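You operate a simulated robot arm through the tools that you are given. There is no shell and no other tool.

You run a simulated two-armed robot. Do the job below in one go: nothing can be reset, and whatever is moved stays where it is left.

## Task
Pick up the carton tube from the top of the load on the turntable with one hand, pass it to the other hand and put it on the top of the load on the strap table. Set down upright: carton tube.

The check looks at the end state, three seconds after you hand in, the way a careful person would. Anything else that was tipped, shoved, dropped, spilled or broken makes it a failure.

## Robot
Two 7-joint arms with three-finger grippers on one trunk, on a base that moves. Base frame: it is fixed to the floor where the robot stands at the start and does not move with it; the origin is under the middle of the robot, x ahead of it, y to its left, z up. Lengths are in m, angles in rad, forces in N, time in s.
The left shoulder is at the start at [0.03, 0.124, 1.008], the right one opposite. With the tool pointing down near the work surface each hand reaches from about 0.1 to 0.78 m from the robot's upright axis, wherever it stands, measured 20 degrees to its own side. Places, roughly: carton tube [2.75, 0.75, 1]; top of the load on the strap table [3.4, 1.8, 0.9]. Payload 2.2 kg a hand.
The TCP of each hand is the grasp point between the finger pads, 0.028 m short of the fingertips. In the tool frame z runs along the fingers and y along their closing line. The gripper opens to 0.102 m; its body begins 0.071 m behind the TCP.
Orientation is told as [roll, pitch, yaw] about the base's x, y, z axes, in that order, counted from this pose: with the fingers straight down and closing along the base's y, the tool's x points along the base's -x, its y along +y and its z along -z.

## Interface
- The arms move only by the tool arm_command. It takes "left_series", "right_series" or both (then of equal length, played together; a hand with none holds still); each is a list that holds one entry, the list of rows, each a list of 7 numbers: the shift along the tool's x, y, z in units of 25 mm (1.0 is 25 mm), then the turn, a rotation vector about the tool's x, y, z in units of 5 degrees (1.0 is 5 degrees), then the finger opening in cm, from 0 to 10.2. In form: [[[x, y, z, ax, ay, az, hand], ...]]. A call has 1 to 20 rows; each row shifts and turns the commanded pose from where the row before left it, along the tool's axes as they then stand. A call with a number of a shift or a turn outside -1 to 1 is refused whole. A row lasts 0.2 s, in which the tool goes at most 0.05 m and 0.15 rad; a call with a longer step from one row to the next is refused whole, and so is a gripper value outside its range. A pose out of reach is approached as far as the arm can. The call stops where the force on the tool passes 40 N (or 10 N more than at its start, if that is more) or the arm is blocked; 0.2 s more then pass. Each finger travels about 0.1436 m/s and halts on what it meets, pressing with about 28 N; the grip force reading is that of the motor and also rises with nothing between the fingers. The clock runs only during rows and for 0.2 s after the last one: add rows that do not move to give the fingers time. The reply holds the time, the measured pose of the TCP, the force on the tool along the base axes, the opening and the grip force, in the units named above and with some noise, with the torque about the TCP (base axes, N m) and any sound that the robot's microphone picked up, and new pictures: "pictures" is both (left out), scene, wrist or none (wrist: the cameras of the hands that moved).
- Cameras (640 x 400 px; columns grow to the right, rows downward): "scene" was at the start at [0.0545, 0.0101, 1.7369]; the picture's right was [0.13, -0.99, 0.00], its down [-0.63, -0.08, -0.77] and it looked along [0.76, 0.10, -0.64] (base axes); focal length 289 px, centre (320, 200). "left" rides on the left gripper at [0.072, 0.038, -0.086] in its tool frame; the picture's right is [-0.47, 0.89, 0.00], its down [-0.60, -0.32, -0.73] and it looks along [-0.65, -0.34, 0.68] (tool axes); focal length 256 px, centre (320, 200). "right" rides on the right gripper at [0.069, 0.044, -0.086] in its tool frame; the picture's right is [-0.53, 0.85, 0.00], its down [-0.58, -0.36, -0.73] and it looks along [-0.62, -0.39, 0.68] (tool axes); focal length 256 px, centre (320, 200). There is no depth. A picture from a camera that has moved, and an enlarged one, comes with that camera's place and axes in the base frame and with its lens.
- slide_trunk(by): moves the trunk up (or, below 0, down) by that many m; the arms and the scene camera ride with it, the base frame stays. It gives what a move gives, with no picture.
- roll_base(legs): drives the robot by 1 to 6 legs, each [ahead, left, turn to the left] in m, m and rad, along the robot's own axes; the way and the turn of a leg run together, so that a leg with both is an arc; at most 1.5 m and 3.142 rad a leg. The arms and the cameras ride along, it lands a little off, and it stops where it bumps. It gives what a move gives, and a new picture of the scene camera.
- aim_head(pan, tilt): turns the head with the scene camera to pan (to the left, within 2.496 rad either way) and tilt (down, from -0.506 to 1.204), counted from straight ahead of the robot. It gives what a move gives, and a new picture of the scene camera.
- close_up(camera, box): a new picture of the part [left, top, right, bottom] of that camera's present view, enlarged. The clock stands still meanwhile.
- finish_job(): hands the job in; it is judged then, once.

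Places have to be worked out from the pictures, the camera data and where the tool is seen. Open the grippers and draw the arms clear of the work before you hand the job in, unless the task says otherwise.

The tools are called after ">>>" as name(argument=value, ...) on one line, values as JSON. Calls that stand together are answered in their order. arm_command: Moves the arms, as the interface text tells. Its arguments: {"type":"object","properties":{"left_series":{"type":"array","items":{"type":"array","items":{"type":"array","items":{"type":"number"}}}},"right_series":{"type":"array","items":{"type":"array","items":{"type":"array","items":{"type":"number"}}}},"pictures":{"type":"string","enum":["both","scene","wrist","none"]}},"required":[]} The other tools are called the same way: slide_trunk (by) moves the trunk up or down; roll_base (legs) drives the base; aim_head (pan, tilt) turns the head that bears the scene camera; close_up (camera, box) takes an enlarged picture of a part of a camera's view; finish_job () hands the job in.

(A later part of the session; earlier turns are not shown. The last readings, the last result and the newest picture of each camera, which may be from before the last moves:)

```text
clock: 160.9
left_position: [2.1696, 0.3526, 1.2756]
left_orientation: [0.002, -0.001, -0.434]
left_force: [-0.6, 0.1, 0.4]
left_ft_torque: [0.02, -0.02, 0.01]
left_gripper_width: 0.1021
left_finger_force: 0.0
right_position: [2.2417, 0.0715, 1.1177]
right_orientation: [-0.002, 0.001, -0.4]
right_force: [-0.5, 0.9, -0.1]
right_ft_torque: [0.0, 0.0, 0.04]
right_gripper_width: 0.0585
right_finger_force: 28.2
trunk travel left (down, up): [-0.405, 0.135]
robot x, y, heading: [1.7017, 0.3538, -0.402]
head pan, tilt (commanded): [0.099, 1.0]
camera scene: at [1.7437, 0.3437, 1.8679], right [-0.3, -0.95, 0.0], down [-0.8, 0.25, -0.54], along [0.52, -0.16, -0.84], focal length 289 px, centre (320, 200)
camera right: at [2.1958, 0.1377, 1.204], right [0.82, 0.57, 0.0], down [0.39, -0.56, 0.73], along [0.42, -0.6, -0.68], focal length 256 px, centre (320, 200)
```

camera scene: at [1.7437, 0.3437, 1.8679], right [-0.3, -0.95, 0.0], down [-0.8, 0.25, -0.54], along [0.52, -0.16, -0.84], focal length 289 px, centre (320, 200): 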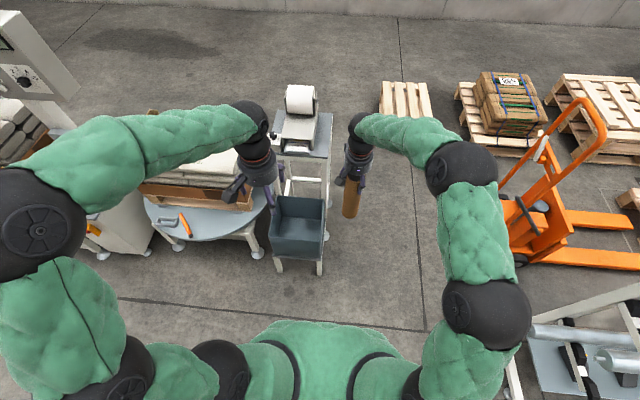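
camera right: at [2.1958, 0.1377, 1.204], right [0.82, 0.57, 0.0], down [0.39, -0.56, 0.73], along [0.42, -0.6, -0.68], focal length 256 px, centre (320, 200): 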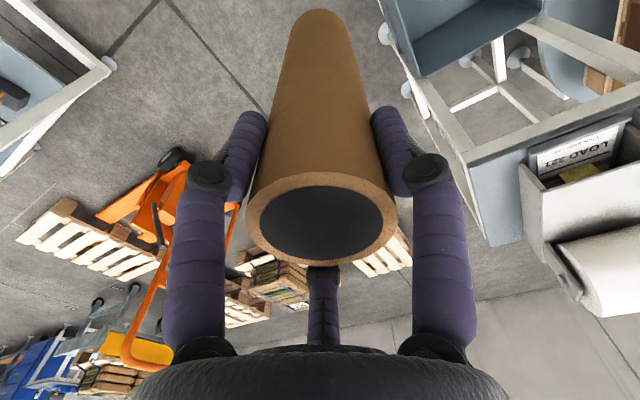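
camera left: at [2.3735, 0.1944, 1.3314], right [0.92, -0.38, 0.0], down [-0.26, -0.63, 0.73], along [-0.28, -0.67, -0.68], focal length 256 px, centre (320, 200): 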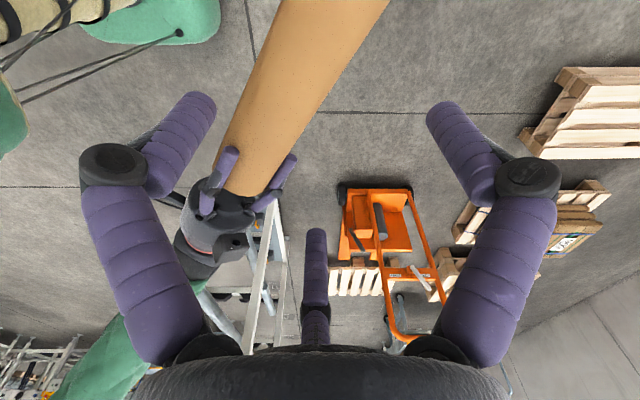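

The tube now hangs upright from the right hand, in line with the tool. For the trip I'll pull the right hand in, raise the trunk, and look left along the aisle before driving.

>>> arm_command(right_series=[[[0.87, -0.5, 0, 0, 0, 0, 3.0], [0.87, -0.5, 0, 0, 0, 0, 3.0], [0.87, -0.5, 0, 0, 0, 0, 3.0], [0.87, -0.5, 0, 0, 0, 0, 3.0], [0.87, -0.5, 0, 0, 0, 0, 3.0], [0.87, -0.5, 0, 0, 0, 0, 3.0], [0.87, -0.5, 0, 0, 0, 0, 3.0], [0.87, -0.5, 0, 0, 0, 0, 3.0]]], pictures="none")

>>> slide_trunk(by=0.13)

>>> aim_head(pan=1.0, tilt=0.7)

```text
clock: 162.7
left_position: [2.1692, 0.3526, 1.2749]
left_orientation: [0.002, 0.0, -0.436]
left_force: [0.5, -0.6, -0.7]
left_ft_torque: [0.01, 0.03, 0.0]
left_gripper_width: 0.1019
left_finger_force: 0.1
right_position: [2.0406, 0.0478, 1.1182]
right_orientation: [0.002, -0.002, -0.402]
right_force: [-0.6, -0.4, -0.1]
right_ft_torque: [0.03, -0.03, 0.01]
right_gripper_width: 0.0582
right_finger_force: 27.6
trunk travel left (down, up): [-0.405, 0.135]
robot x, y, heading: [1.7022, 0.3537, -0.4]
head pan, tilt (commanded): [0.099, 1.0]
```

```text
clock: 164.3
left_position: [2.1694, 0.3535, 1.4052]
left_orientation: [0.004, -0.001, -0.434]
left_force: [-0.4, -0.4, 0.5]
left_ft_torque: [0.01, -0.03, 0.0]
left_gripper_width: 0.102
left_finger_force: 0.0
right_position: [2.041, 0.0474, 1.2478]
right_orientation: [-0.001, 0.002, -0.402]
right_force: [-0.4, -0.4, -0.9]
right_ft_torque: [0.0, -0.01, 0.01]
right_gripper_width: 0.0583
right_finger_force: 28.2
trunk travel left (down, up): [-0.535, 0.005]
robot x, y, heading: [1.707, 0.3554, -0.403]
head pan, tilt (commanded): [0.099, 1.0]
```

```text
clock: 165.5
left_position: [2.1703, 0.3521, 1.4028]
left_orientation: [0.003, 0.0, -0.434]
left_force: [0.1, -0.3, 0.3]
left_ft_torque: [0.03, 0.01, 0.01]
left_gripper_width: 0.102
left_finger_force: 0.1
right_position: [2.0418, 0.0463, 1.2495]
right_orientation: [-0.001, 0.0, -0.4]
right_force: [0.7, -0.6, -0.9]
right_ft_torque: [0.03, 0.03, -0.01]
right_gripper_width: 0.0585
right_finger_force: 27.9
trunk travel left (down, up): [-0.535, 0.005]
robot x, y, heading: [1.7054, 0.3547, -0.406]
head pan, tilt (commanded): [1.0, 0.7]
camera scene: at [1.7481, 0.4125, 2.0212], right [0.56, -0.83, 0.0], down [-0.53, -0.36, -0.76], along [0.63, 0.43, -0.64], focal length 289 px, centre (320, 200)
```

scene: 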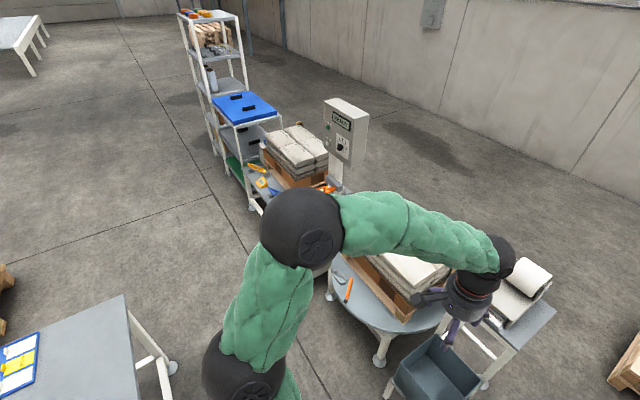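

The aisle to the left is free. I'll drive left along it towards the strap table, about 1.4 m first.

>>> roll_base(legs=[[0.08, 0.7, 0.0], [0.0, 0.7, 0.0]])

```text
clock: 172.8
left_position: [2.7917, 1.6249, 1.4044]
left_orientation: [0.001, 0.0, -0.418]
left_force: [0.5, 0.0, -0.6]
left_ft_torque: [-0.02, -0.01, 0.0]
left_gripper_width: 0.1021
left_finger_force: 0.1
right_position: [2.669, 1.316, 1.2482]
right_orientation: [0.0, 0.0, -0.388]
right_force: [-0.3, 0.3, -1.4]
right_ft_torque: [0.01, 0.03, 0.01]
right_gripper_width: 0.0584
right_finger_force: 28.0
trunk travel left (down, up): [-0.535, 0.005]
robot x, y, heading: [2.328, 1.6189, -0.388]
head pan, tilt (commanded): [1.0, 0.7]
camera scene: at [2.3701, 1.677, 2.0213], right [0.57, -0.82, 0.0], down [-0.53, -0.37, -0.76], along [0.63, 0.44, -0.64], focal length 289 px, centre (320, 200)
```

scene: 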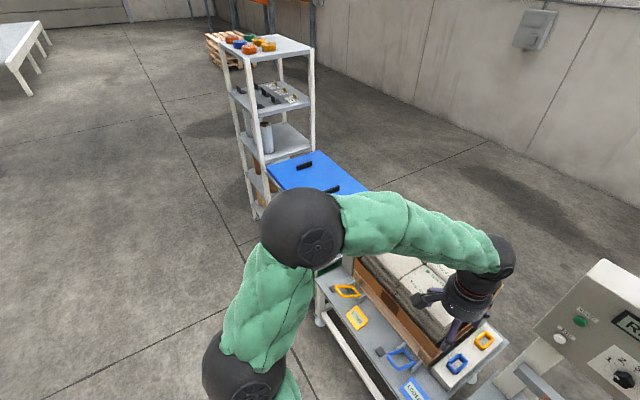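

I'm level with the cabinet now. I'll look at the strap table's load with the head turned less far to the left.

>>> aim_head(pan=0.55, tilt=0.8)

```text
clock: 173.7
left_position: [2.7931, 1.6238, 1.4047]
left_orientation: [0.002, 0.001, -0.421]
left_force: [-0.1, 0.2, 0.1]
left_ft_torque: [0.01, 0.02, -0.02]
left_gripper_width: 0.102
left_finger_force: 0.1
right_position: [2.6689, 1.3162, 1.2472]
right_orientation: [0.001, 0.001, -0.387]
right_force: [-0.4, 0.7, -0.9]
right_ft_torque: [0.01, 0.04, -0.01]
right_gripper_width: 0.0583
right_finger_force: 28.2
trunk travel left (down, up): [-0.535, 0.005]
robot x, y, heading: [2.3254, 1.6173, -0.386]
head pan, tilt (commanded): [0.55, 0.799]
camera scene: at [2.3801, 1.6412, 2.013], right [0.16, -0.99, 0.0], down [-0.71, -0.12, -0.7], along [0.69, 0.11, -0.72], focal length 289 px, centre (320, 200)
```

scene: 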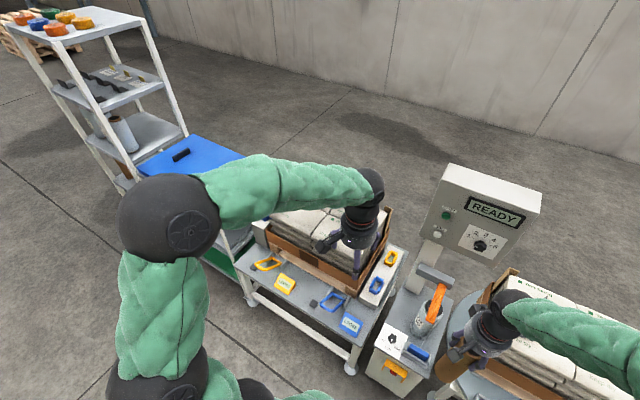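

The load on the strap table is ahead and to the left, and the way along the aisle is clear. I'll drive the remaining 0.74 m left so the load is in front of the right hand.

>>> roll_base(legs=[[0.0, 0.74, -0.016]])

>>> aim_head(pan=-0.2, tilt=0.8)

```text
clock: 177.7
left_position: [3.0868, 2.2782, 1.4057]
left_orientation: [0.0, 0.001, -0.465]
left_force: [1.5, -0.4, 0.0]
left_ft_torque: [-0.01, 0.0, 0.01]
left_gripper_width: 0.102
left_finger_force: 0.1
right_position: [2.9486, 1.9777, 1.2486]
right_orientation: [0.0, -0.001, -0.431]
right_force: [-0.9, -1.1, -1.6]
right_ft_torque: [0.02, -0.03, -0.02]
right_gripper_width: 0.0585
right_finger_force: 28.6
trunk travel left (down, up): [-0.535, 0.005]
robot x, y, heading: [2.6215, 2.2937, -0.432]
head pan, tilt (commanded): [0.55, 0.799]
camera scene: at [2.6751, 2.3149, 2.013], right [0.12, -0.99, 0.0], down [-0.71, -0.08, -0.7], along [0.69, 0.08, -0.72], focal length 289 px, centre (320, 200)
```

scene: 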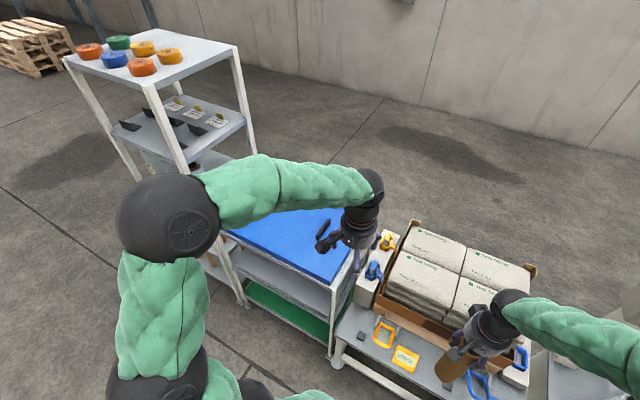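

```text
clock: 178.8
left_position: [3.0863, 2.2786, 1.4057]
left_orientation: [0.0, 0.0, -0.463]
left_force: [0.2, -0.2, 0.1]
left_ft_torque: [0.01, -0.02, 0.0]
left_gripper_width: 0.1021
left_finger_force: 0.0
right_position: [2.9487, 1.9778, 1.2491]
right_orientation: [0.001, 0.001, -0.431]
right_force: [0.7, 0.3, -0.6]
right_ft_torque: [0.0, 0.02, -0.01]
right_gripper_width: 0.0586
right_finger_force: 28.5
trunk travel left (down, up): [-0.535, 0.005]
robot x, y, heading: [2.6222, 2.2929, -0.43]
head pan, tilt (commanded): [-0.201, 0.799]
camera scene: at [2.6602, 2.2581, 2.013], right [-0.59, -0.81, 0.0], down [-0.58, 0.42, -0.7], along [0.56, -0.41, -0.72], focal length 289 px, centre (320, 200)
```

scene: 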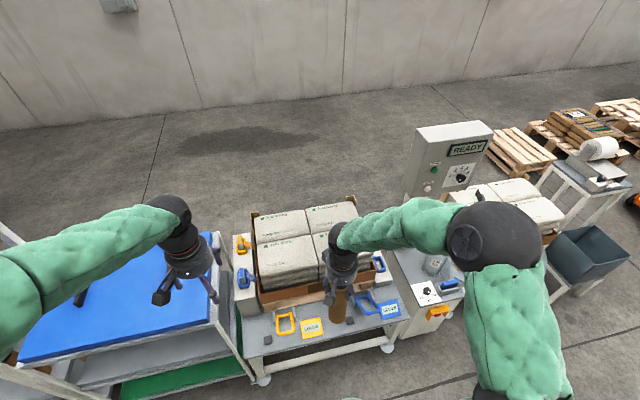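

The robot stands in front of the strap table, with the load ahead and the tube hanging in front of it. I'll enlarge the load's top to choose the spot.

>>> close_up(camera="scene", box=[230, 190, 390, 290])

>>> close_up(camera="right", box=[0, 0, 640, 400])

```text
4.00 times, centred on (310, 240) of scene
camera zoom: at [2.6602, 2.2581, 2.013], right [-0.59, -0.81, 0.0], down [-0.58, 0.42, -0.7], along [0.56, -0.41, -0.72], focal length 1155 px, centre (360, 40)
```

zoom: 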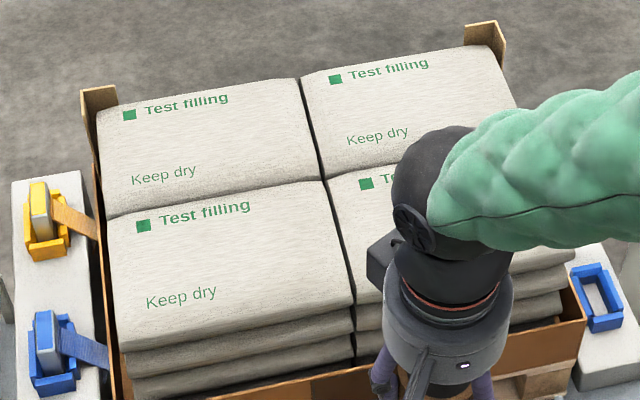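

```text
1.00 times, centred on (320, 200) of right (not enlarged: the box is as wide or as high as the picture)
camera zoom: at [2.9056, 2.0454, 1.3338], right [0.84, 0.54, 0.0], down [0.37, -0.57, 0.73], along [0.4, -0.61, -0.68], focal length 256 px, centre (320, 200)
```

zoom: 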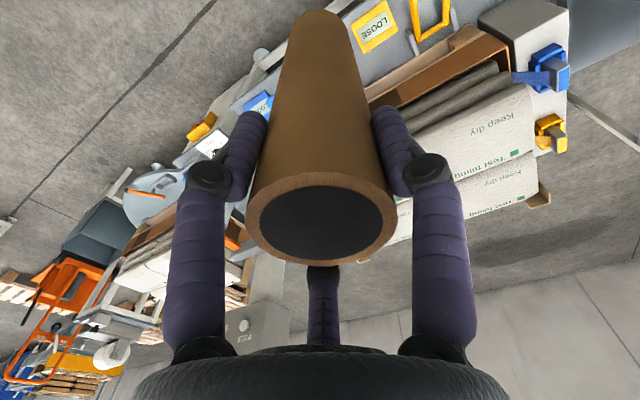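

The front-left sack's top centre is about 0.80 ahead of the robot, and its surface is at about z 0.9. I'll move 13 cm closer and 10 cm left so the right hand can place the tube on the middle of that sack.

>>> roll_base(legs=[[0.13, 0.1, 0.02]])

>>> aim_head(pan=0.1, tilt=0.85)

```text
clock: 180.3
left_position: [3.2442, 2.3247, 1.4058]
left_orientation: [0.002, 0.0, -0.45]
left_force: [-0.5, 0.3, -0.2]
left_ft_torque: [0.0, -0.02, 0.05]
left_gripper_width: 0.102
left_finger_force: 0.1
right_position: [3.1118, 2.0194, 1.2484]
right_orientation: [0.003, 0.001, -0.416]
right_force: [-0.2, 0.6, -1.3]
right_ft_torque: [0.02, 0.0, 0.01]
right_gripper_width: 0.0584
right_finger_force: 27.9
trunk travel left (down, up): [-0.535, 0.005]
robot x, y, heading: [2.7806, 2.3353, -0.413]
head pan, tilt (commanded): [-0.201, 0.799]
camera scene: at [2.8175, 2.2949, 2.013], right [-0.58, -0.82, 0.0], down [-0.58, 0.42, -0.7], along [0.57, -0.4, -0.72], focal length 289 px, centre (320, 200)
```

scene: 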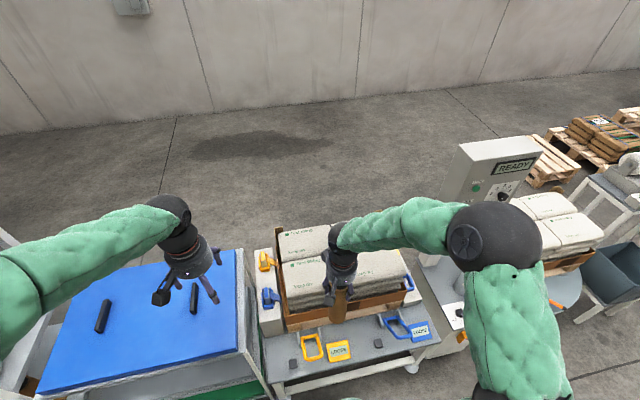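

```text
clock: 181.1
left_position: [3.246, 2.3231, 1.4051]
left_orientation: [0.001, 0.001, -0.447]
left_force: [-0.2, 0.1, 0.3]
left_ft_torque: [0.0, 0.01, -0.01]
left_gripper_width: 0.1019
left_finger_force: 0.1
right_position: [3.1133, 2.0194, 1.2473]
right_orientation: [-0.001, 0.003, -0.418]
right_force: [1.4, 0.7, -1.2]
right_ft_torque: [0.01, 0.0, -0.01]
right_gripper_width: 0.0585
right_finger_force: 27.6
trunk travel left (down, up): [-0.535, 0.005]
robot x, y, heading: [2.7774, 2.3275, -0.418]
head pan, tilt (commanded): [0.099, 0.85]
camera scene: at [2.829, 2.318, 2.009], right [-0.31, -0.95, 0.0], down [-0.71, 0.23, -0.66], along [0.63, -0.21, -0.75], focal length 289 px, centre (320, 200)
```

scene: 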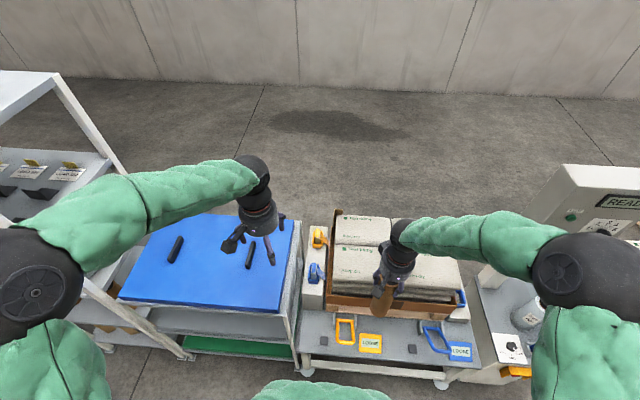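

There is still room everywhere. I'll enlarge the load and the tube to measure the relation between the tube's lower end and the sack.

>>> close_up(camera="scene", box=[300, 200, 476, 310])

>>> close_up(camera="right", box=[0, 0, 640, 400])

```text
3.64 times, centred on (388, 255) of scene
camera zoom: at [2.829, 2.318, 2.009], right [-0.31, -0.95, 0.0], down [-0.71, 0.23, -0.66], along [0.63, -0.21, -0.75], focal length 1050 px, centre (73, 0)
```

zoom: 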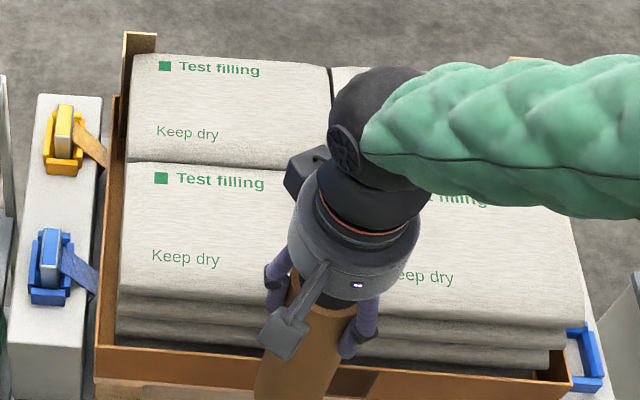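

```text
1.00 times, centred on (320, 200) of right (not enlarged: the box is as wide or as high as the picture)
camera zoom: at [3.0691, 2.0869, 1.3338], right [0.83, 0.56, 0.0], down [0.38, -0.57, 0.73], along [0.41, -0.61, -0.68], focal length 256 px, centre (320, 200)
```

zoom: 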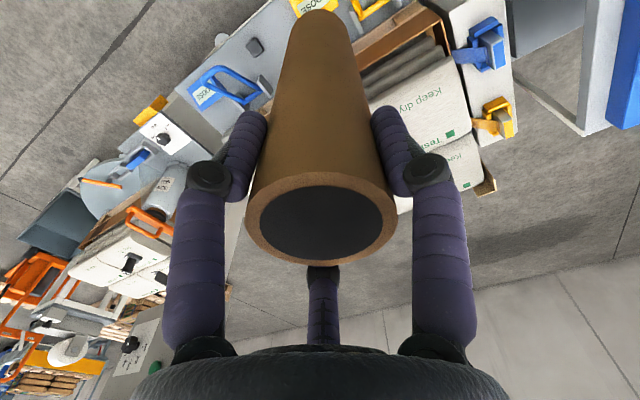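

The sack's top works out to z ≈ 0.87, with the front-left sack's centre at about (3.364, 1.945) and the load's centre at (3.41, 1.78), which matches the task's figure. I'll move the tube over the sack centre at the present height.

>>> arm_command(right_series=[[[-0.945, 0.12, 0, 0, 0, 0, 3.0], [-0.945, 0.12, 0, 0, 0, 0, 3.0], [-0.945, 0.12, 0, 0, 0, 0, 3.0], [-0.945, 0.12, 0, 0, 0, 0, 3.0], [-0.945, 0.12, 0, 0, 0, 0, 3.0], [-0.945, 0.12, 0, 0, 0, 0, 3.0], [-0.945, 0.12, 0, 0, 0, 0, 3.0], [-0.945, 0.12, 0, 0, 0, 0, 3.0], [-0.945, 0.12, 0, 0, 0, 0, 3.0], [-0.945, 0.12, 0, 0, 0, 0, 3.0], [-0.945, 0.12, 0, 0, 0, 0, 3.0]]], pictures="both")

>>> close_up(camera="scene", box=[300, 150, 476, 260])

```text
clock: 183.5
left_position: [3.2467, 2.324, 1.4033]
left_orientation: [0.0, 0.002, -0.448]
left_force: [0.3, 0.4, 0.2]
left_ft_torque: [-0.02, 0.02, 0.0]
left_gripper_width: 0.1019
left_finger_force: 0.1
right_position: [3.3663, 1.9426, 1.2484]
right_orientation: [0.001, 0.002, -0.415]
right_force: [1.4, -0.4, -0.7]
right_ft_torque: [0.0, 0.05, 0.01]
right_gripper_width: 0.0585
right_finger_force: 28.4
trunk travel left (down, up): [-0.535, 0.005]
robot x, y, heading: [2.7804, 2.3317, -0.418]
head pan, tilt (commanded): [0.099, 0.85]
camera scene: at [2.8297, 2.3175, 2.0089], right [-0.31, -0.95, 0.0], down [-0.71, 0.23, -0.66], along [0.63, -0.21, -0.75], focal length 289 px, centre (320, 200)
camera right: at [3.3214, 2.0099, 1.3337], right [0.83, 0.56, 0.0], down [0.38, -0.57, 0.73], along [0.41, -0.61, -0.68], focal length 256 px, centre (320, 200)
```

scene: 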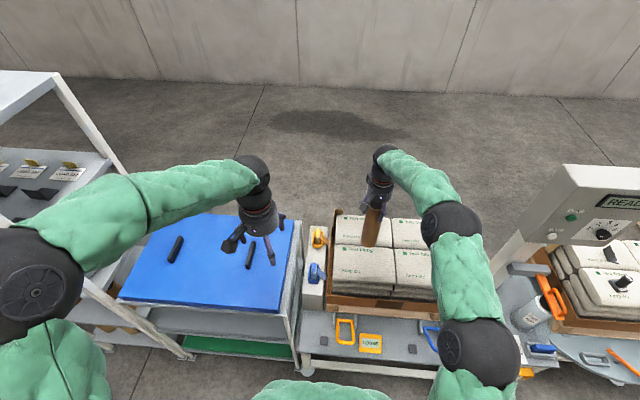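
right: 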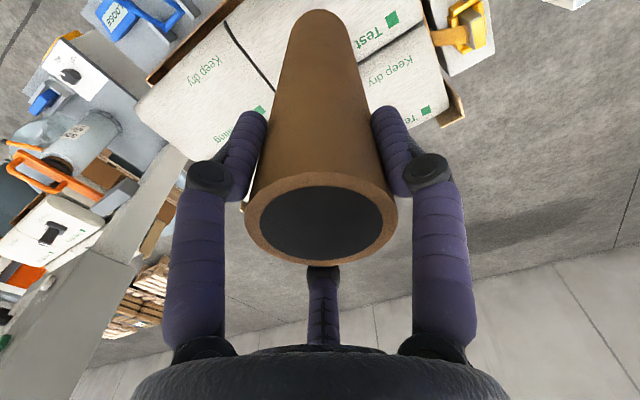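

```text
3.64 times, centred on (388, 205) of scene
camera zoom: at [2.8297, 2.3175, 2.0089], right [-0.31, -0.95, 0.0], down [-0.71, 0.23, -0.66], along [0.63, -0.21, -0.75], focal length 1050 px, centre (73, 182)
```

zoom: 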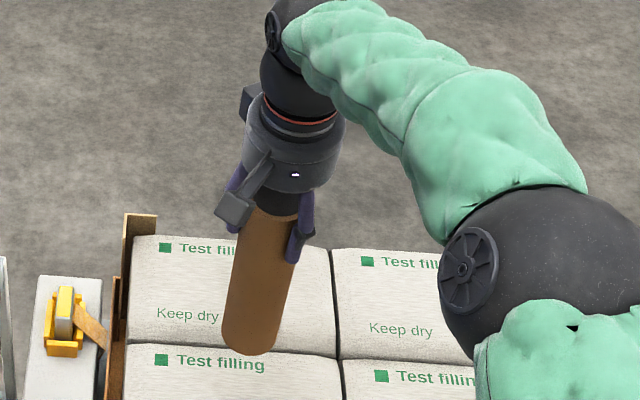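

The tube is in line with the tool to within about 1° and sits over the sack. I'll lower it 13 cm, leaving a few centimetres to the surface.

>>> arm_command(right_series=[[[0, 0, 0.8, 0, 0, 0, 3.0], [0, 0, 0.8, 0, 0, 0, 3.0], [0, 0, 0.8, 0, 0, 0, 3.0], [0, 0, 0.8, 0, 0, 0, 3.0], [0, 0, 0.8, 0, 0, 0, 3.0], [0, 0, 0.8, 0, 0, 0, 3.0], [0, 0, 0, 0, 0, 0, 3.0]]], pictures="both")

>>> close_up(camera="scene", box=[300, 170, 476, 280])

```text
clock: 185.1
left_position: [3.2458, 2.3229, 1.4053]
left_orientation: [0.002, 0.001, -0.446]
left_force: [0.4, -0.5, 0.0]
left_ft_torque: [0.0, 0.0, -0.01]
left_gripper_width: 0.1023
left_finger_force: 0.1
right_position: [3.3649, 1.946, 1.1272]
right_orientation: [0.001, 0.0, -0.415]
right_force: [-0.5, 0.3, -0.3]
right_ft_torque: [0.01, -0.01, -0.01]
right_gripper_width: 0.0583
right_finger_force: 28.9
trunk travel left (down, up): [-0.535, 0.005]
robot x, y, heading: [2.7856, 2.332, -0.419]
head pan, tilt (commanded): [0.099, 0.85]
camera scene: at [2.8282, 2.3179, 2.009], right [-0.31, -0.95, 0.0], down [-0.71, 0.23, -0.66], along [0.63, -0.21, -0.75], focal length 289 px, centre (320, 200)
camera right: at [3.3204, 2.0124, 1.2135], right [0.83, 0.56, 0.0], down [0.38, -0.57, 0.73], along [0.41, -0.61, -0.68], focal length 256 px, centre (320, 200)
```

scene: 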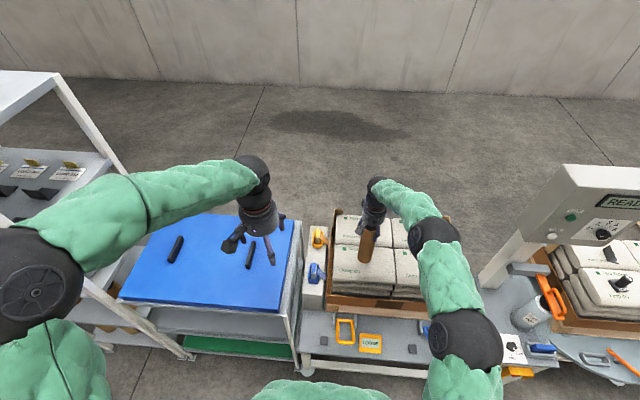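
right: 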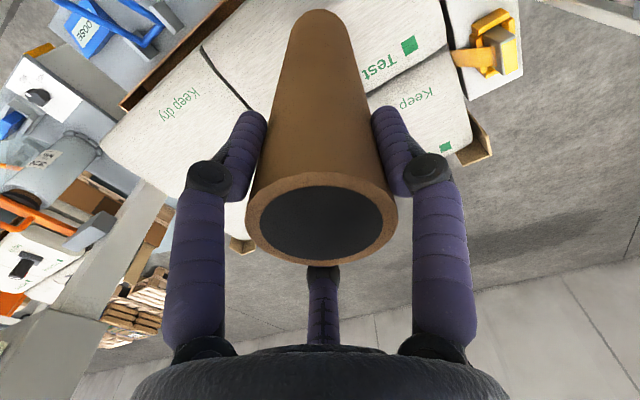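

```text
3.64 times, centred on (388, 225) of scene
camera zoom: at [2.8282, 2.3179, 2.009], right [-0.31, -0.95, 0.0], down [-0.71, 0.23, -0.66], along [0.63, -0.21, -0.75], focal length 1050 px, centre (73, 109)
```

zoom: 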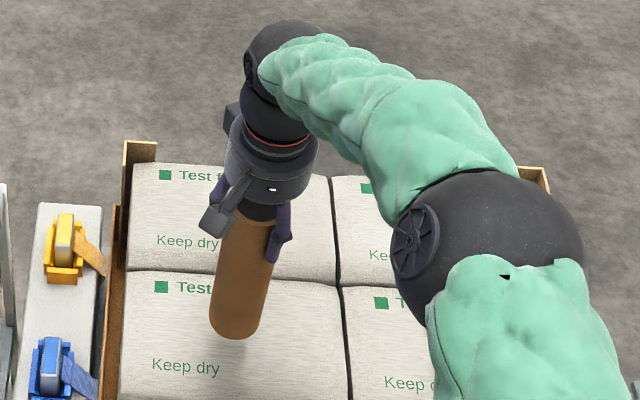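

The tube's lower end is now about 5 cm above the sack and its contact shadow is in view. I'll lower it in smaller steps, watching the force.

>>> arm_command(right_series=[[[0, 0, 0.4, 0, 0, 0, 3.0], [0, 0, 0.4, 0, 0, 0, 3.0], [0, 0, 0.4, 0, 0, 0, 3.0], [0, 0, 0, 0, 0, 0, 3.0]]], pictures="none")

>>> close_up(camera="scene", box=[300, 190, 428, 270])

```text
clock: 186.1
left_position: [3.2447, 2.3228, 1.4057]
left_orientation: [0.003, 0.002, -0.447]
left_force: [-0.2, 0.8, 0.0]
left_ft_torque: [-0.01, 0.0, 0.02]
left_gripper_width: 0.1019
left_finger_force: 0.1
right_position: [3.3621, 1.9443, 1.0963]
right_orientation: [0.002, -0.002, -0.415]
right_force: [0.1, -0.7, -1.5]
right_ft_torque: [0.02, 0.0, 0.0]
right_gripper_width: 0.0584
right_finger_force: 28.3
trunk travel left (down, up): [-0.535, 0.005]
robot x, y, heading: [2.7807, 2.3296, -0.419]
head pan, tilt (commanded): [0.099, 0.85]
```

```text
5.00 times, centred on (364, 230) of scene
camera zoom: at [2.8281, 2.3178, 2.009], right [-0.31, -0.95, 0.0], down [-0.71, 0.23, -0.66], along [0.63, -0.21, -0.75], focal length 1444 px, centre (100, 50)
```

zoom: 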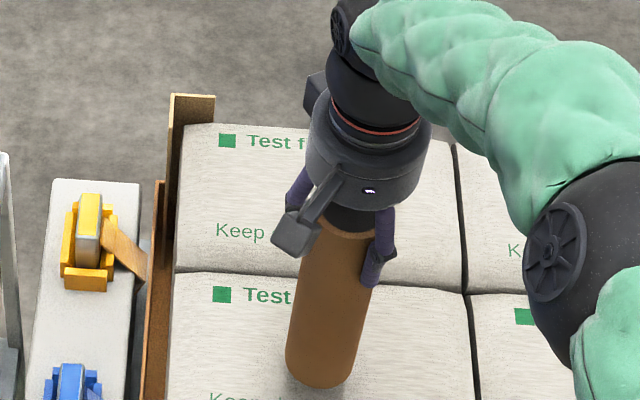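

No contact yet; the lower end should be around z 0.90. I'll continue in 5 mm rows and read the force.

>>> arm_command(right_series=[[[0, 0, 0.2, 0, 0, 0, 3.0], [0, 0, 0.2, 0, 0, 0, 3.0], [0, 0, 0, 0, 0, 0, 3.0]]], pictures="none")

>>> arm_command(right_series=[[[0, 0, 0.2, 0, 0, 0, 3.0], [0, 0, 0, 0, 0, 0, 3.0]]], pictures="none")

>>> close_up(camera="scene", box=[316, 210, 412, 270])

```text
clock: 186.9
left_position: [3.2453, 2.3235, 1.4043]
left_orientation: [0.001, 0.001, -0.448]
left_force: [0.2, -0.1, -0.4]
left_ft_torque: [0.0, 0.02, -0.01]
left_gripper_width: 0.1019
left_finger_force: 0.0
right_position: [3.3656, 1.9449, 1.0885]
right_orientation: [0.0, -0.001, -0.415]
right_force: [0.2, 0.1, -1.4]
right_ft_torque: [0.0, -0.03, 0.02]
right_gripper_width: 0.0584
right_finger_force: 27.9
trunk travel left (down, up): [-0.535, 0.005]
robot x, y, heading: [2.7827, 2.3349, -0.414]
head pan, tilt (commanded): [0.099, 0.85]
```

```text
clock: 187.5
left_position: [3.2446, 2.3235, 1.4048]
left_orientation: [0.002, 0.0, -0.448]
left_force: [-0.4, -0.8, 0.1]
left_ft_torque: [0.01, -0.02, 0.02]
left_gripper_width: 0.1019
left_finger_force: 0.1
right_position: [3.3642, 1.9453, 1.0834]
right_orientation: [0.001, 0.001, -0.413]
right_force: [-0.3, -0.6, -0.7]
right_ft_torque: [0.03, -0.01, -0.02]
right_gripper_width: 0.0584
right_finger_force: 28.3
trunk travel left (down, up): [-0.535, 0.005]
robot x, y, heading: [2.7834, 2.3277, -0.416]
head pan, tilt (commanded): [0.099, 0.85]
```

```text
6.67 times, centred on (364, 240) of scene
camera zoom: at [2.8282, 2.3178, 2.009], right [-0.31, -0.95, 0.0], down [-0.71, 0.23, -0.66], along [0.63, -0.21, -0.75], focal length 1925 px, centre (27, -67)
```

zoom: 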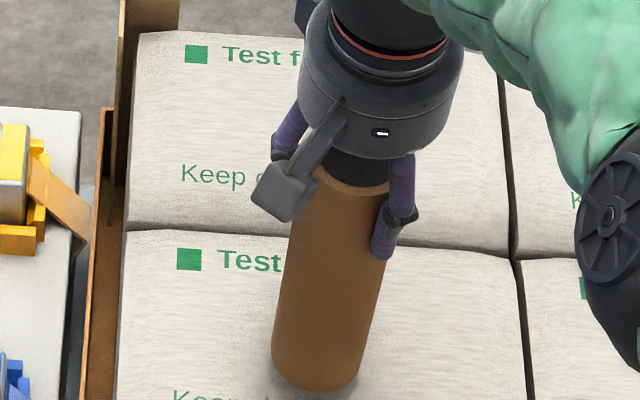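

The shadow closes in: roughly 1–2 cm of gap remain. I'll go on with small steps.

>>> arm_command(right_series=[[[0, 0, 0.2, 0, 0, 0, 3.0], [0, 0, 0, 0, 0, 0, 3.0]]], pictures="none")

>>> arm_command(right_series=[[[0, 0, 0.16, 0, 0, 0, 3.0], [0, 0, 0, 0, 0, 0, 3.0]]], pictures="none")

>>> close_up(camera="scene", box=[316, 220, 412, 280])

```text
clock: 188.1
left_position: [3.2463, 2.3222, 1.4047]
left_orientation: [0.001, 0.0, -0.449]
left_force: [-0.6, -0.2, -0.5]
left_ft_torque: [0.0, -0.02, -0.01]
left_gripper_width: 0.1018
left_finger_force: 0.1
right_position: [3.3657, 1.9452, 1.0774]
right_orientation: [0.0, -0.001, -0.415]
right_force: [1.2, 0.9, -1.3]
right_ft_torque: [0.02, 0.03, -0.02]
right_gripper_width: 0.0586
right_finger_force: 27.7
trunk travel left (down, up): [-0.535, 0.005]
robot x, y, heading: [2.7839, 2.3332, -0.414]
head pan, tilt (commanded): [0.099, 0.85]
```

```text
clock: 188.7
left_position: [3.2459, 2.3243, 1.4049]
left_orientation: [0.001, 0.0, -0.449]
left_force: [-0.6, 0.3, 0.2]
left_ft_torque: [0.01, -0.03, 0.0]
left_gripper_width: 0.1021
left_finger_force: 0.1
right_position: [3.3639, 1.9446, 1.0732]
right_orientation: [0.001, -0.001, -0.415]
right_force: [0.3, 0.2, -0.5]
right_ft_torque: [0.05, -0.03, -0.01]
right_gripper_width: 0.0584
right_finger_force: 27.8
trunk travel left (down, up): [-0.535, 0.005]
robot x, y, heading: [2.7809, 2.331, -0.417]
head pan, tilt (commanded): [0.099, 0.85]
```

```text
6.67 times, centred on (364, 250) of scene
camera zoom: at [2.8281, 2.3178, 2.009], right [-0.31, -0.95, 0.0], down [-0.71, 0.23, -0.66], along [0.63, -0.21, -0.75], focal length 1925 px, centre (27, -133)
```

zoom: 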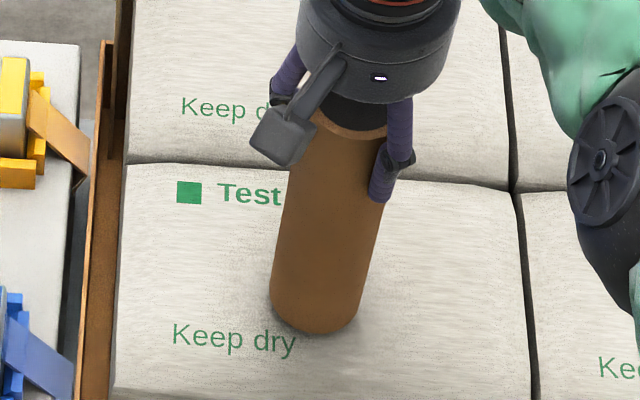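

It is almost touching, near the middle of the sack. I'll take more 3–4 mm steps and watch for a force rise.

>>> arm_command(right_series=[[[0, 0, 0.14, 0, 0, 0, 3.0], [0, 0, 0, 0, 0, 0, 3.0]]], pictures="none")

>>> arm_command(right_series=[[[0, 0, 0.12, 0, 0, 0, 3.0], [0, 0, 0, 0, 0, 0, 3.0]]], pictures="none")

>>> close_up(camera="scene", box=[332, 225, 396, 265])

```text
clock: 189.3
left_position: [3.2452, 2.3228, 1.4044]
left_orientation: [0.003, 0.0, -0.45]
left_force: [0.1, -0.4, -0.3]
left_ft_torque: [0.03, -0.01, 0.02]
left_gripper_width: 0.1019
left_finger_force: 0.0
right_position: [3.364, 1.946, 1.0703]
right_orientation: [0.002, 0.0, -0.415]
right_force: [-0.5, 0.1, -0.9]
right_ft_torque: [0.02, 0.0, 0.02]
right_gripper_width: 0.0582
right_finger_force: 27.6
trunk travel left (down, up): [-0.535, 0.005]
robot x, y, heading: [2.7818, 2.3292, -0.414]
head pan, tilt (commanded): [0.099, 0.85]
```

```text
clock: 189.9
left_position: [3.2454, 2.3228, 1.4053]
left_orientation: [0.0, 0.001, -0.449]
left_force: [0.6, 0.4, -0.2]
left_ft_torque: [-0.03, -0.03, 0.0]
left_gripper_width: 0.1018
left_finger_force: 0.0
right_position: [3.3651, 1.9445, 1.066]
right_orientation: [0.0, 0.0, -0.416]
right_force: [-0.1, 0.0, -1.0]
right_ft_torque: [0.06, 0.0, -0.02]
right_gripper_width: 0.0585
right_finger_force: 27.9
trunk travel left (down, up): [-0.535, 0.005]
robot x, y, heading: [2.7811, 2.331, -0.417]
head pan, tilt (commanded): [0.099, 0.85]
```

```text
10.00 times, centred on (364, 245) of scene
camera zoom: at [2.8282, 2.3178, 2.009], right [-0.31, -0.95, 0.0], down [-0.71, 0.23, -0.66], along [0.63, -0.21, -0.75], focal length 2888 px, centre (-120, -250)
```

zoom: 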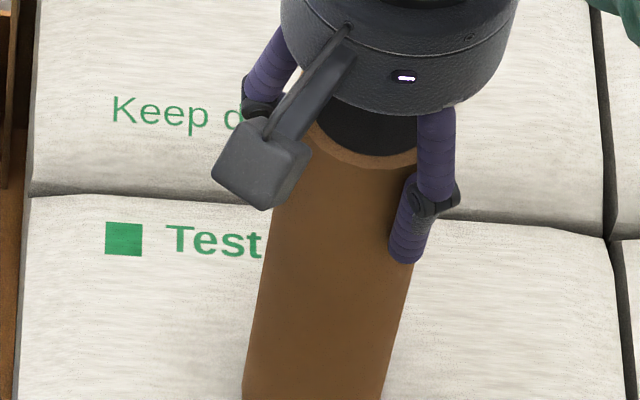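

Still no force. I'll keep going in the same small steps.

>>> arm_command(right_series=[[[0, 0, 0.12, 0, 0, 0, 3.0], [0, 0, 0, 0, 0, 0, 3.0]]], pictures="none")

>>> arm_command(right_series=[[[0, 0, 0.12, 0, 0, 0, 3.0], [0, 0, 0, 0, 0, 0, 3.0]]], pictures="none")

>>> close_up(camera="scene", box=[332, 240, 396, 280])

```text
clock: 190.5
left_position: [3.2457, 2.3236, 1.4044]
left_orientation: [0.001, 0.0, -0.449]
left_force: [-0.1, 0.2, 0.9]
left_ft_torque: [-0.02, 0.03, 0.01]
left_gripper_width: 0.102
left_finger_force: 0.1
right_position: [3.3641, 1.9452, 1.0631]
right_orientation: [0.001, -0.001, -0.415]
right_force: [-0.1, 0.5, -1.5]
right_ft_torque: [0.0, 0.01, -0.02]
right_gripper_width: 0.0584
right_finger_force: 28.1
trunk travel left (down, up): [-0.535, 0.005]
robot x, y, heading: [2.7811, 2.336, -0.415]
head pan, tilt (commanded): [0.099, 0.85]
```

```text
clock: 191.1
left_position: [3.2454, 2.3243, 1.4061]
left_orientation: [0.003, -0.001, -0.45]
left_force: [0.8, 0.3, -0.2]
left_ft_torque: [0.03, -0.01, -0.02]
left_gripper_width: 0.1021
left_finger_force: 0.0
right_position: [3.364, 1.9462, 1.0604]
right_orientation: [0.001, -0.001, -0.414]
right_force: [0.3, 0.8, -0.2]
right_ft_torque: [0.0, 0.03, -0.04]
right_gripper_width: 0.0584
right_finger_force: 27.7
trunk travel left (down, up): [-0.535, 0.005]
robot x, y, heading: [2.7827, 2.3319, -0.416]
head pan, tilt (commanded): [0.099, 0.85]
```

```text
10.00 times, centred on (364, 260) of scene
camera zoom: at [2.8282, 2.3178, 2.009], right [-0.31, -0.95, 0.0], down [-0.71, 0.23, -0.66], along [0.63, -0.21, -0.75], focal length 2888 px, centre (-120, -400)
```

zoom: 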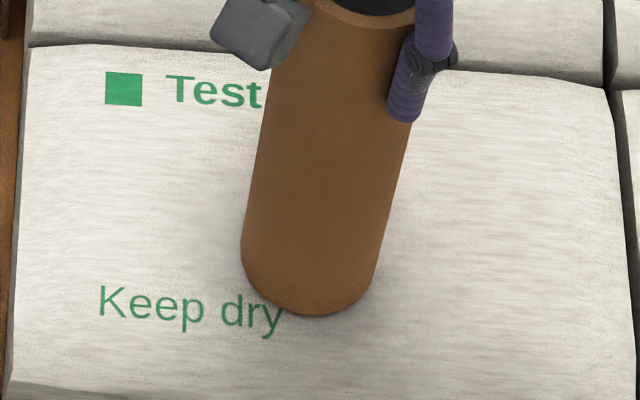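

The bottom nearly touches, with only a thin shadow left. I'll take a few more 2.5 mm steps.

>>> arm_command(right_series=[[[0, 0, 0.1, 0, 0, 0, 3.0], [0, 0, 0, 0, 0, 0, 3.0]]], pictures="none")

>>> arm_command(right_series=[[[0, 0, 0.1, 0, 0, 0, 3.0], [0, 0, 0, 0, 0, 0, 3.0]]], pictures="none")

```text
clock: 191.7
left_position: [3.245, 2.3224, 1.4051]
left_orientation: [0.002, 0.0, -0.449]
left_force: [0.6, 0.3, 0.2]
left_ft_torque: [-0.01, 0.01, -0.03]
left_gripper_width: 0.1019
left_finger_force: 0.1
right_position: [3.3647, 1.9449, 1.0583]
right_orientation: [0.0, 0.0, -0.415]
right_force: [1.0, -0.4, -0.4]
right_ft_torque: [-0.01, 0.0, -0.03]
right_gripper_width: 0.0582
right_finger_force: 28.1
trunk travel left (down, up): [-0.535, 0.005]
robot x, y, heading: [2.7796, 2.3296, -0.417]
head pan, tilt (commanded): [0.099, 0.85]
```

```text
clock: 192.3
left_position: [3.2454, 2.3247, 1.405]
left_orientation: [0.001, 0.0, -0.449]
left_force: [0.1, 0.6, -0.7]
left_ft_torque: [-0.04, 0.06, 0.03]
left_gripper_width: 0.1016
left_finger_force: 0.0
right_position: [3.3651, 1.9443, 1.0575]
right_orientation: [0.0, -0.002, -0.415]
right_force: [-1.5, 1.4, 4.6]
right_ft_torque: [0.15, 0.04, 0.05]
right_gripper_width: 0.0585
right_finger_force: 28.5
trunk travel left (down, up): [-0.535, 0.005]
robot x, y, heading: [2.7831, 2.3286, -0.415]
head pan, tilt (commanded): [0.099, 0.85]
```

There is contact: the vertical force went from about -1 N to +4.6 N at tool z 1.0575. I'll press 1 mm more to seat the base on the sack.

>>> arm_command(right_series=[[[0, 0, 0.06, 0, 0, 0, 3.0], [0, 0, 0, 0, 0, 0, 3.0], [0, 0, 0, 0, 0, 0, 3.0]]], pictures="wrist")

>>> close_up(camera="scene", box=[316, 200, 412, 260])

```text
clock: 193.1
left_position: [3.2445, 2.3249, 1.4044]
left_orientation: [0.001, -0.001, -0.449]
left_force: [-0.2, -0.1, -0.3]
left_ft_torque: [0.02, 0.04, -0.04]
left_gripper_width: 0.102
left_finger_force: 0.0
right_position: [3.3646, 1.9446, 1.0567]
right_orientation: [0.0, -0.004, -0.416]
right_force: [-1.2, 1.1, 17.0]
right_ft_torque: [0.27, -0.31, 0.03]
right_gripper_width: 0.0583
right_finger_force: 27.4
trunk travel left (down, up): [-0.535, 0.005]
robot x, y, heading: [2.7816, 2.3323, -0.42]
head pan, tilt (commanded): [0.099, 0.85]
camera right: at [3.3193, 2.0116, 1.1424], right [0.83, 0.56, 0.0], down [0.38, -0.57, 0.73], along [0.41, -0.61, -0.68], focal length 256 px, centre (320, 200)
```

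right: 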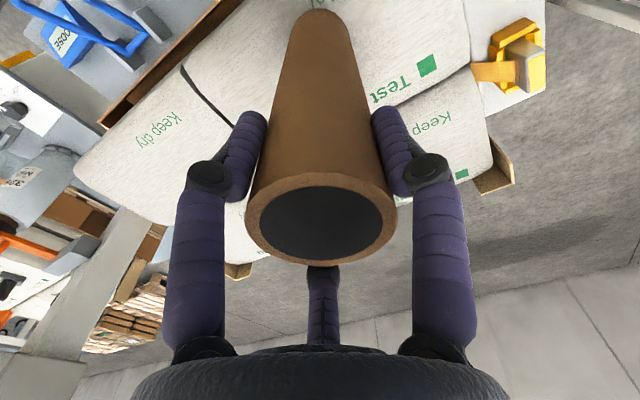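

```text
6.67 times, centred on (364, 230) of scene
camera zoom: at [2.826, 2.3195, 2.0091], right [-0.31, -0.95, 0.0], down [-0.71, 0.23, -0.66], along [0.63, -0.21, -0.75], focal length 1925 px, centre (27, 0)
```

zoom: 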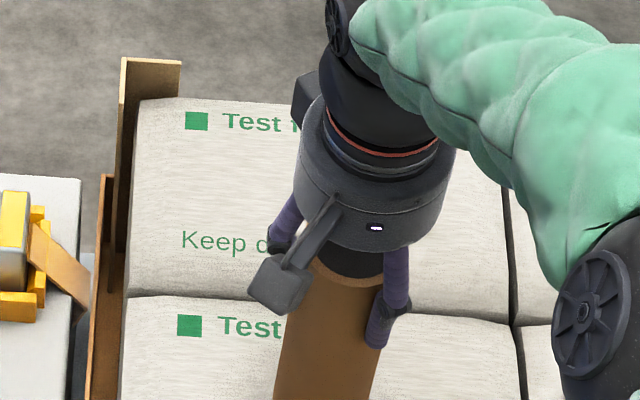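

The base is seated, pressing with about 17 N. I'll back off under 1 mm to relieve the pressure, then open the right hand slowly.

>>> arm_command(right_series=[[[0, 0, -0.03, 0, 0, 0, 3.0], [0, 0, 0, 0, 0, 0, 4.5], [0, 0, 0, 0, 0, 0, 5.4], [0, 0, 0, 0, 0, 0, 5.7], [0, 0, 0, 0, 0, 0, 5.9], [0, 0, 0, 0, 0, 0, 6.1], [0, 0, 0, 0, 0, 0, 6.3], [0, 0, 0, 0, 0, 0, 6.6], [0, 0, 0, 0, 0, 0, 7.0], [0, 0, 0, 0, 0, 0, 7.6], [0, 0, 0, 0, 0, 0, 8.4], [0, 0, 0, 0, 0, 0, 9.4], [0, 0, 0, 0, 0, 0, 10.2], [0, 0, 0, 0, 0, 0, 10.2]]], pictures="wrist")

>>> close_up(camera="scene", box=[316, 200, 412, 260])

```text
clock: 196.1
left_position: [3.2445, 2.3242, 1.4048]
left_orientation: [0.0, 0.0, -0.449]
left_force: [-1.3, 0.5, 0.9]
left_ft_torque: [0.02, 0.02, 0.01]
left_gripper_width: 0.1021
left_finger_force: 0.1
right_position: [3.3653, 1.944, 1.0555]
right_orientation: [-0.002, 0.001, -0.415]
right_force: [0.2, -0.3, -0.3]
right_ft_torque: [-0.07, -0.01, -0.01]
right_gripper_width: 0.1021
right_finger_force: 0.0
trunk travel left (down, up): [-0.535, 0.005]
robot x, y, heading: [2.7841, 2.3321, -0.414]
head pan, tilt (commanded): [0.099, 0.85]
camera right: at [3.3188, 2.0114, 1.1408], right [0.83, 0.56, 0.0], down [0.38, -0.57, 0.73], along [0.41, -0.61, -0.68], focal length 256 px, centre (320, 200)
```

right: 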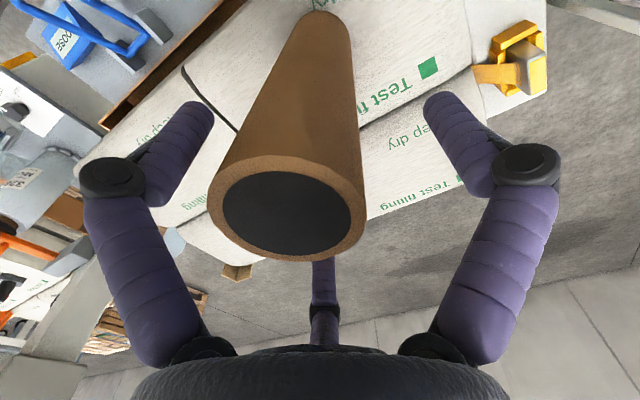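

```text
6.67 times, centred on (364, 230) of scene
camera zoom: at [2.8281, 2.3178, 2.009], right [-0.31, -0.95, 0.0], down [-0.71, 0.23, -0.66], along [0.63, -0.21, -0.75], focal length 1925 px, centre (27, 0)
```

zoom: 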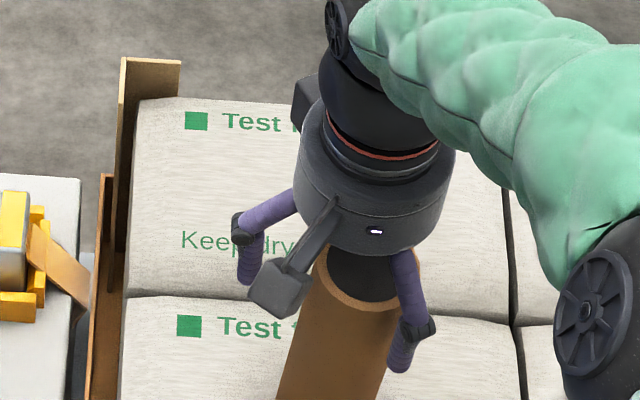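

The hand is open and the tube stands free, but its top moved about 1.4 cm, a lean of roughly 3–4°. I'll wait a moment and see whether it has come to rest.

>>> arm_command(right_series=[[[0, 0, 0, 0, 0, 0, 10.2], [0, 0, 0, 0, 0, 0, 10.2], [0, 0, 0, 0, 0, 0, 10.2], [0, 0, 0, 0, 0, 0, 10.2]]], pictures="both")

>>> close_up(camera="right", box=[160, 0, 480, 200])

>>> close_up(camera="scene", box=[300, 190, 428, 270])

```text
clock: 197.1
left_position: [3.2449, 2.3231, 1.403]
left_orientation: [0.003, 0.001, -0.45]
left_force: [0.7, 0.8, -0.2]
left_ft_torque: [0.0, -0.01, 0.0]
left_gripper_width: 0.1018
left_finger_force: 0.0
right_position: [3.364, 1.9456, 1.0558]
right_orientation: [0.0, -0.002, -0.414]
right_force: [0.8, 0.1, -0.5]
right_ft_torque: [-0.02, -0.01, -0.03]
right_gripper_width: 0.1021
right_finger_force: 0.1
trunk travel left (down, up): [-0.535, 0.005]
robot x, y, heading: [2.782, 2.3287, -0.413]
head pan, tilt (commanded): [0.099, 0.85]
camera scene: at [2.8282, 2.3178, 2.009], right [-0.31, -0.95, 0.0], down [-0.71, 0.23, -0.66], along [0.63, -0.21, -0.75], focal length 289 px, centre (320, 200)
camera right: at [3.3188, 2.0114, 1.1408], right [0.83, 0.56, 0.0], down [0.38, -0.57, 0.73], along [0.41, -0.61, -0.68], focal length 256 px, centre (320, 200)
```

scene: 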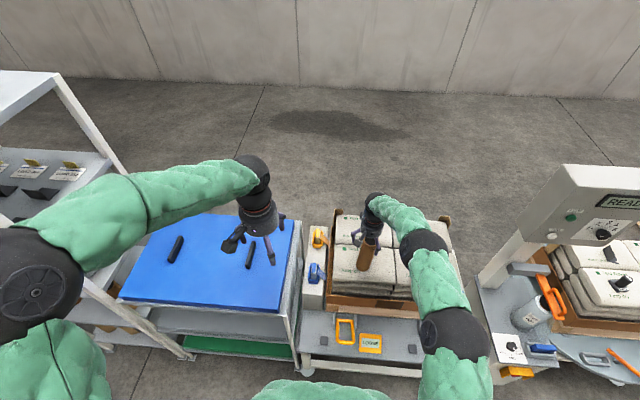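
right: 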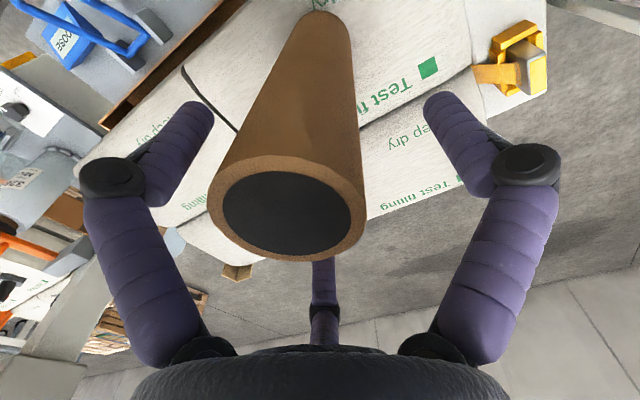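

```text
2.00 times, centred on (320, 100) of right
camera zoom: at [3.3188, 2.0114, 1.1408], right [0.83, 0.56, 0.0], down [0.38, -0.57, 0.73], along [0.41, -0.61, -0.68], focal length 512 px, centre (320, 400)
```

zoom: 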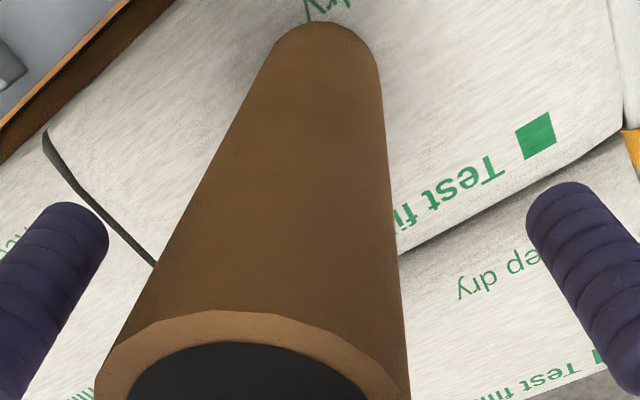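

```text
5.00 times, centred on (364, 230) of scene
camera zoom: at [2.8282, 2.3178, 2.009], right [-0.31, -0.95, 0.0], down [-0.71, 0.23, -0.66], along [0.63, -0.21, -0.75], focal length 1444 px, centre (100, 50)
```

zoom: 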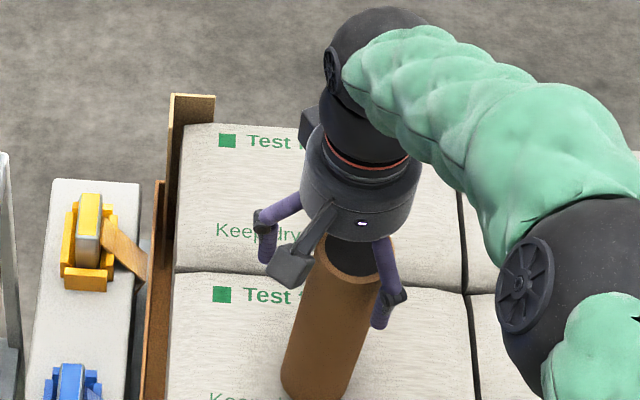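

It is at rest, leaning roughly 4° towards me because the sack's surface slopes there. I'll centre the open hand on the tube's top and then rise straight up, clear of it.

>>> arm_command(right_series=[[[0.2, -0.13, 0, 0, 0, 0, 10.2], [0.2, -0.13, 0, 0, 0, 0, 10.2], [0, 0, 0, 0, 0, 0, 10.2]]], pictures="wrist")

```text
clock: 197.9
left_position: [3.2452, 2.3235, 1.4054]
left_orientation: [0.003, -0.001, -0.448]
left_force: [0.3, 0.2, -0.3]
left_ft_torque: [0.01, 0.01, 0.01]
left_gripper_width: 0.102
left_finger_force: 0.0
right_position: [3.3514, 1.9412, 1.0554]
right_orientation: [-0.001, 0.001, -0.415]
right_force: [-0.2, -0.3, 0.9]
right_ft_torque: [-0.01, 0.0, 0.04]
right_gripper_width: 0.1022
right_finger_force: 0.1
trunk travel left (down, up): [-0.535, 0.005]
robot x, y, heading: [2.7836, 2.3235, -0.414]
head pan, tilt (commanded): [0.099, 0.85]
camera right: at [3.3075, 2.009, 1.1409], right [0.83, 0.56, 0.0], down [0.38, -0.57, 0.73], along [0.41, -0.61, -0.68], focal length 256 px, centre (320, 200)
```

right: 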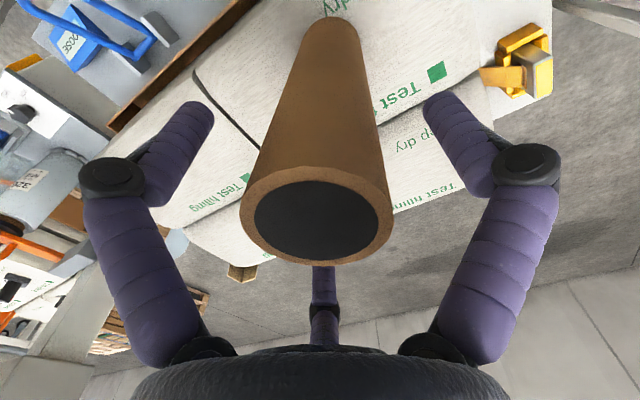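

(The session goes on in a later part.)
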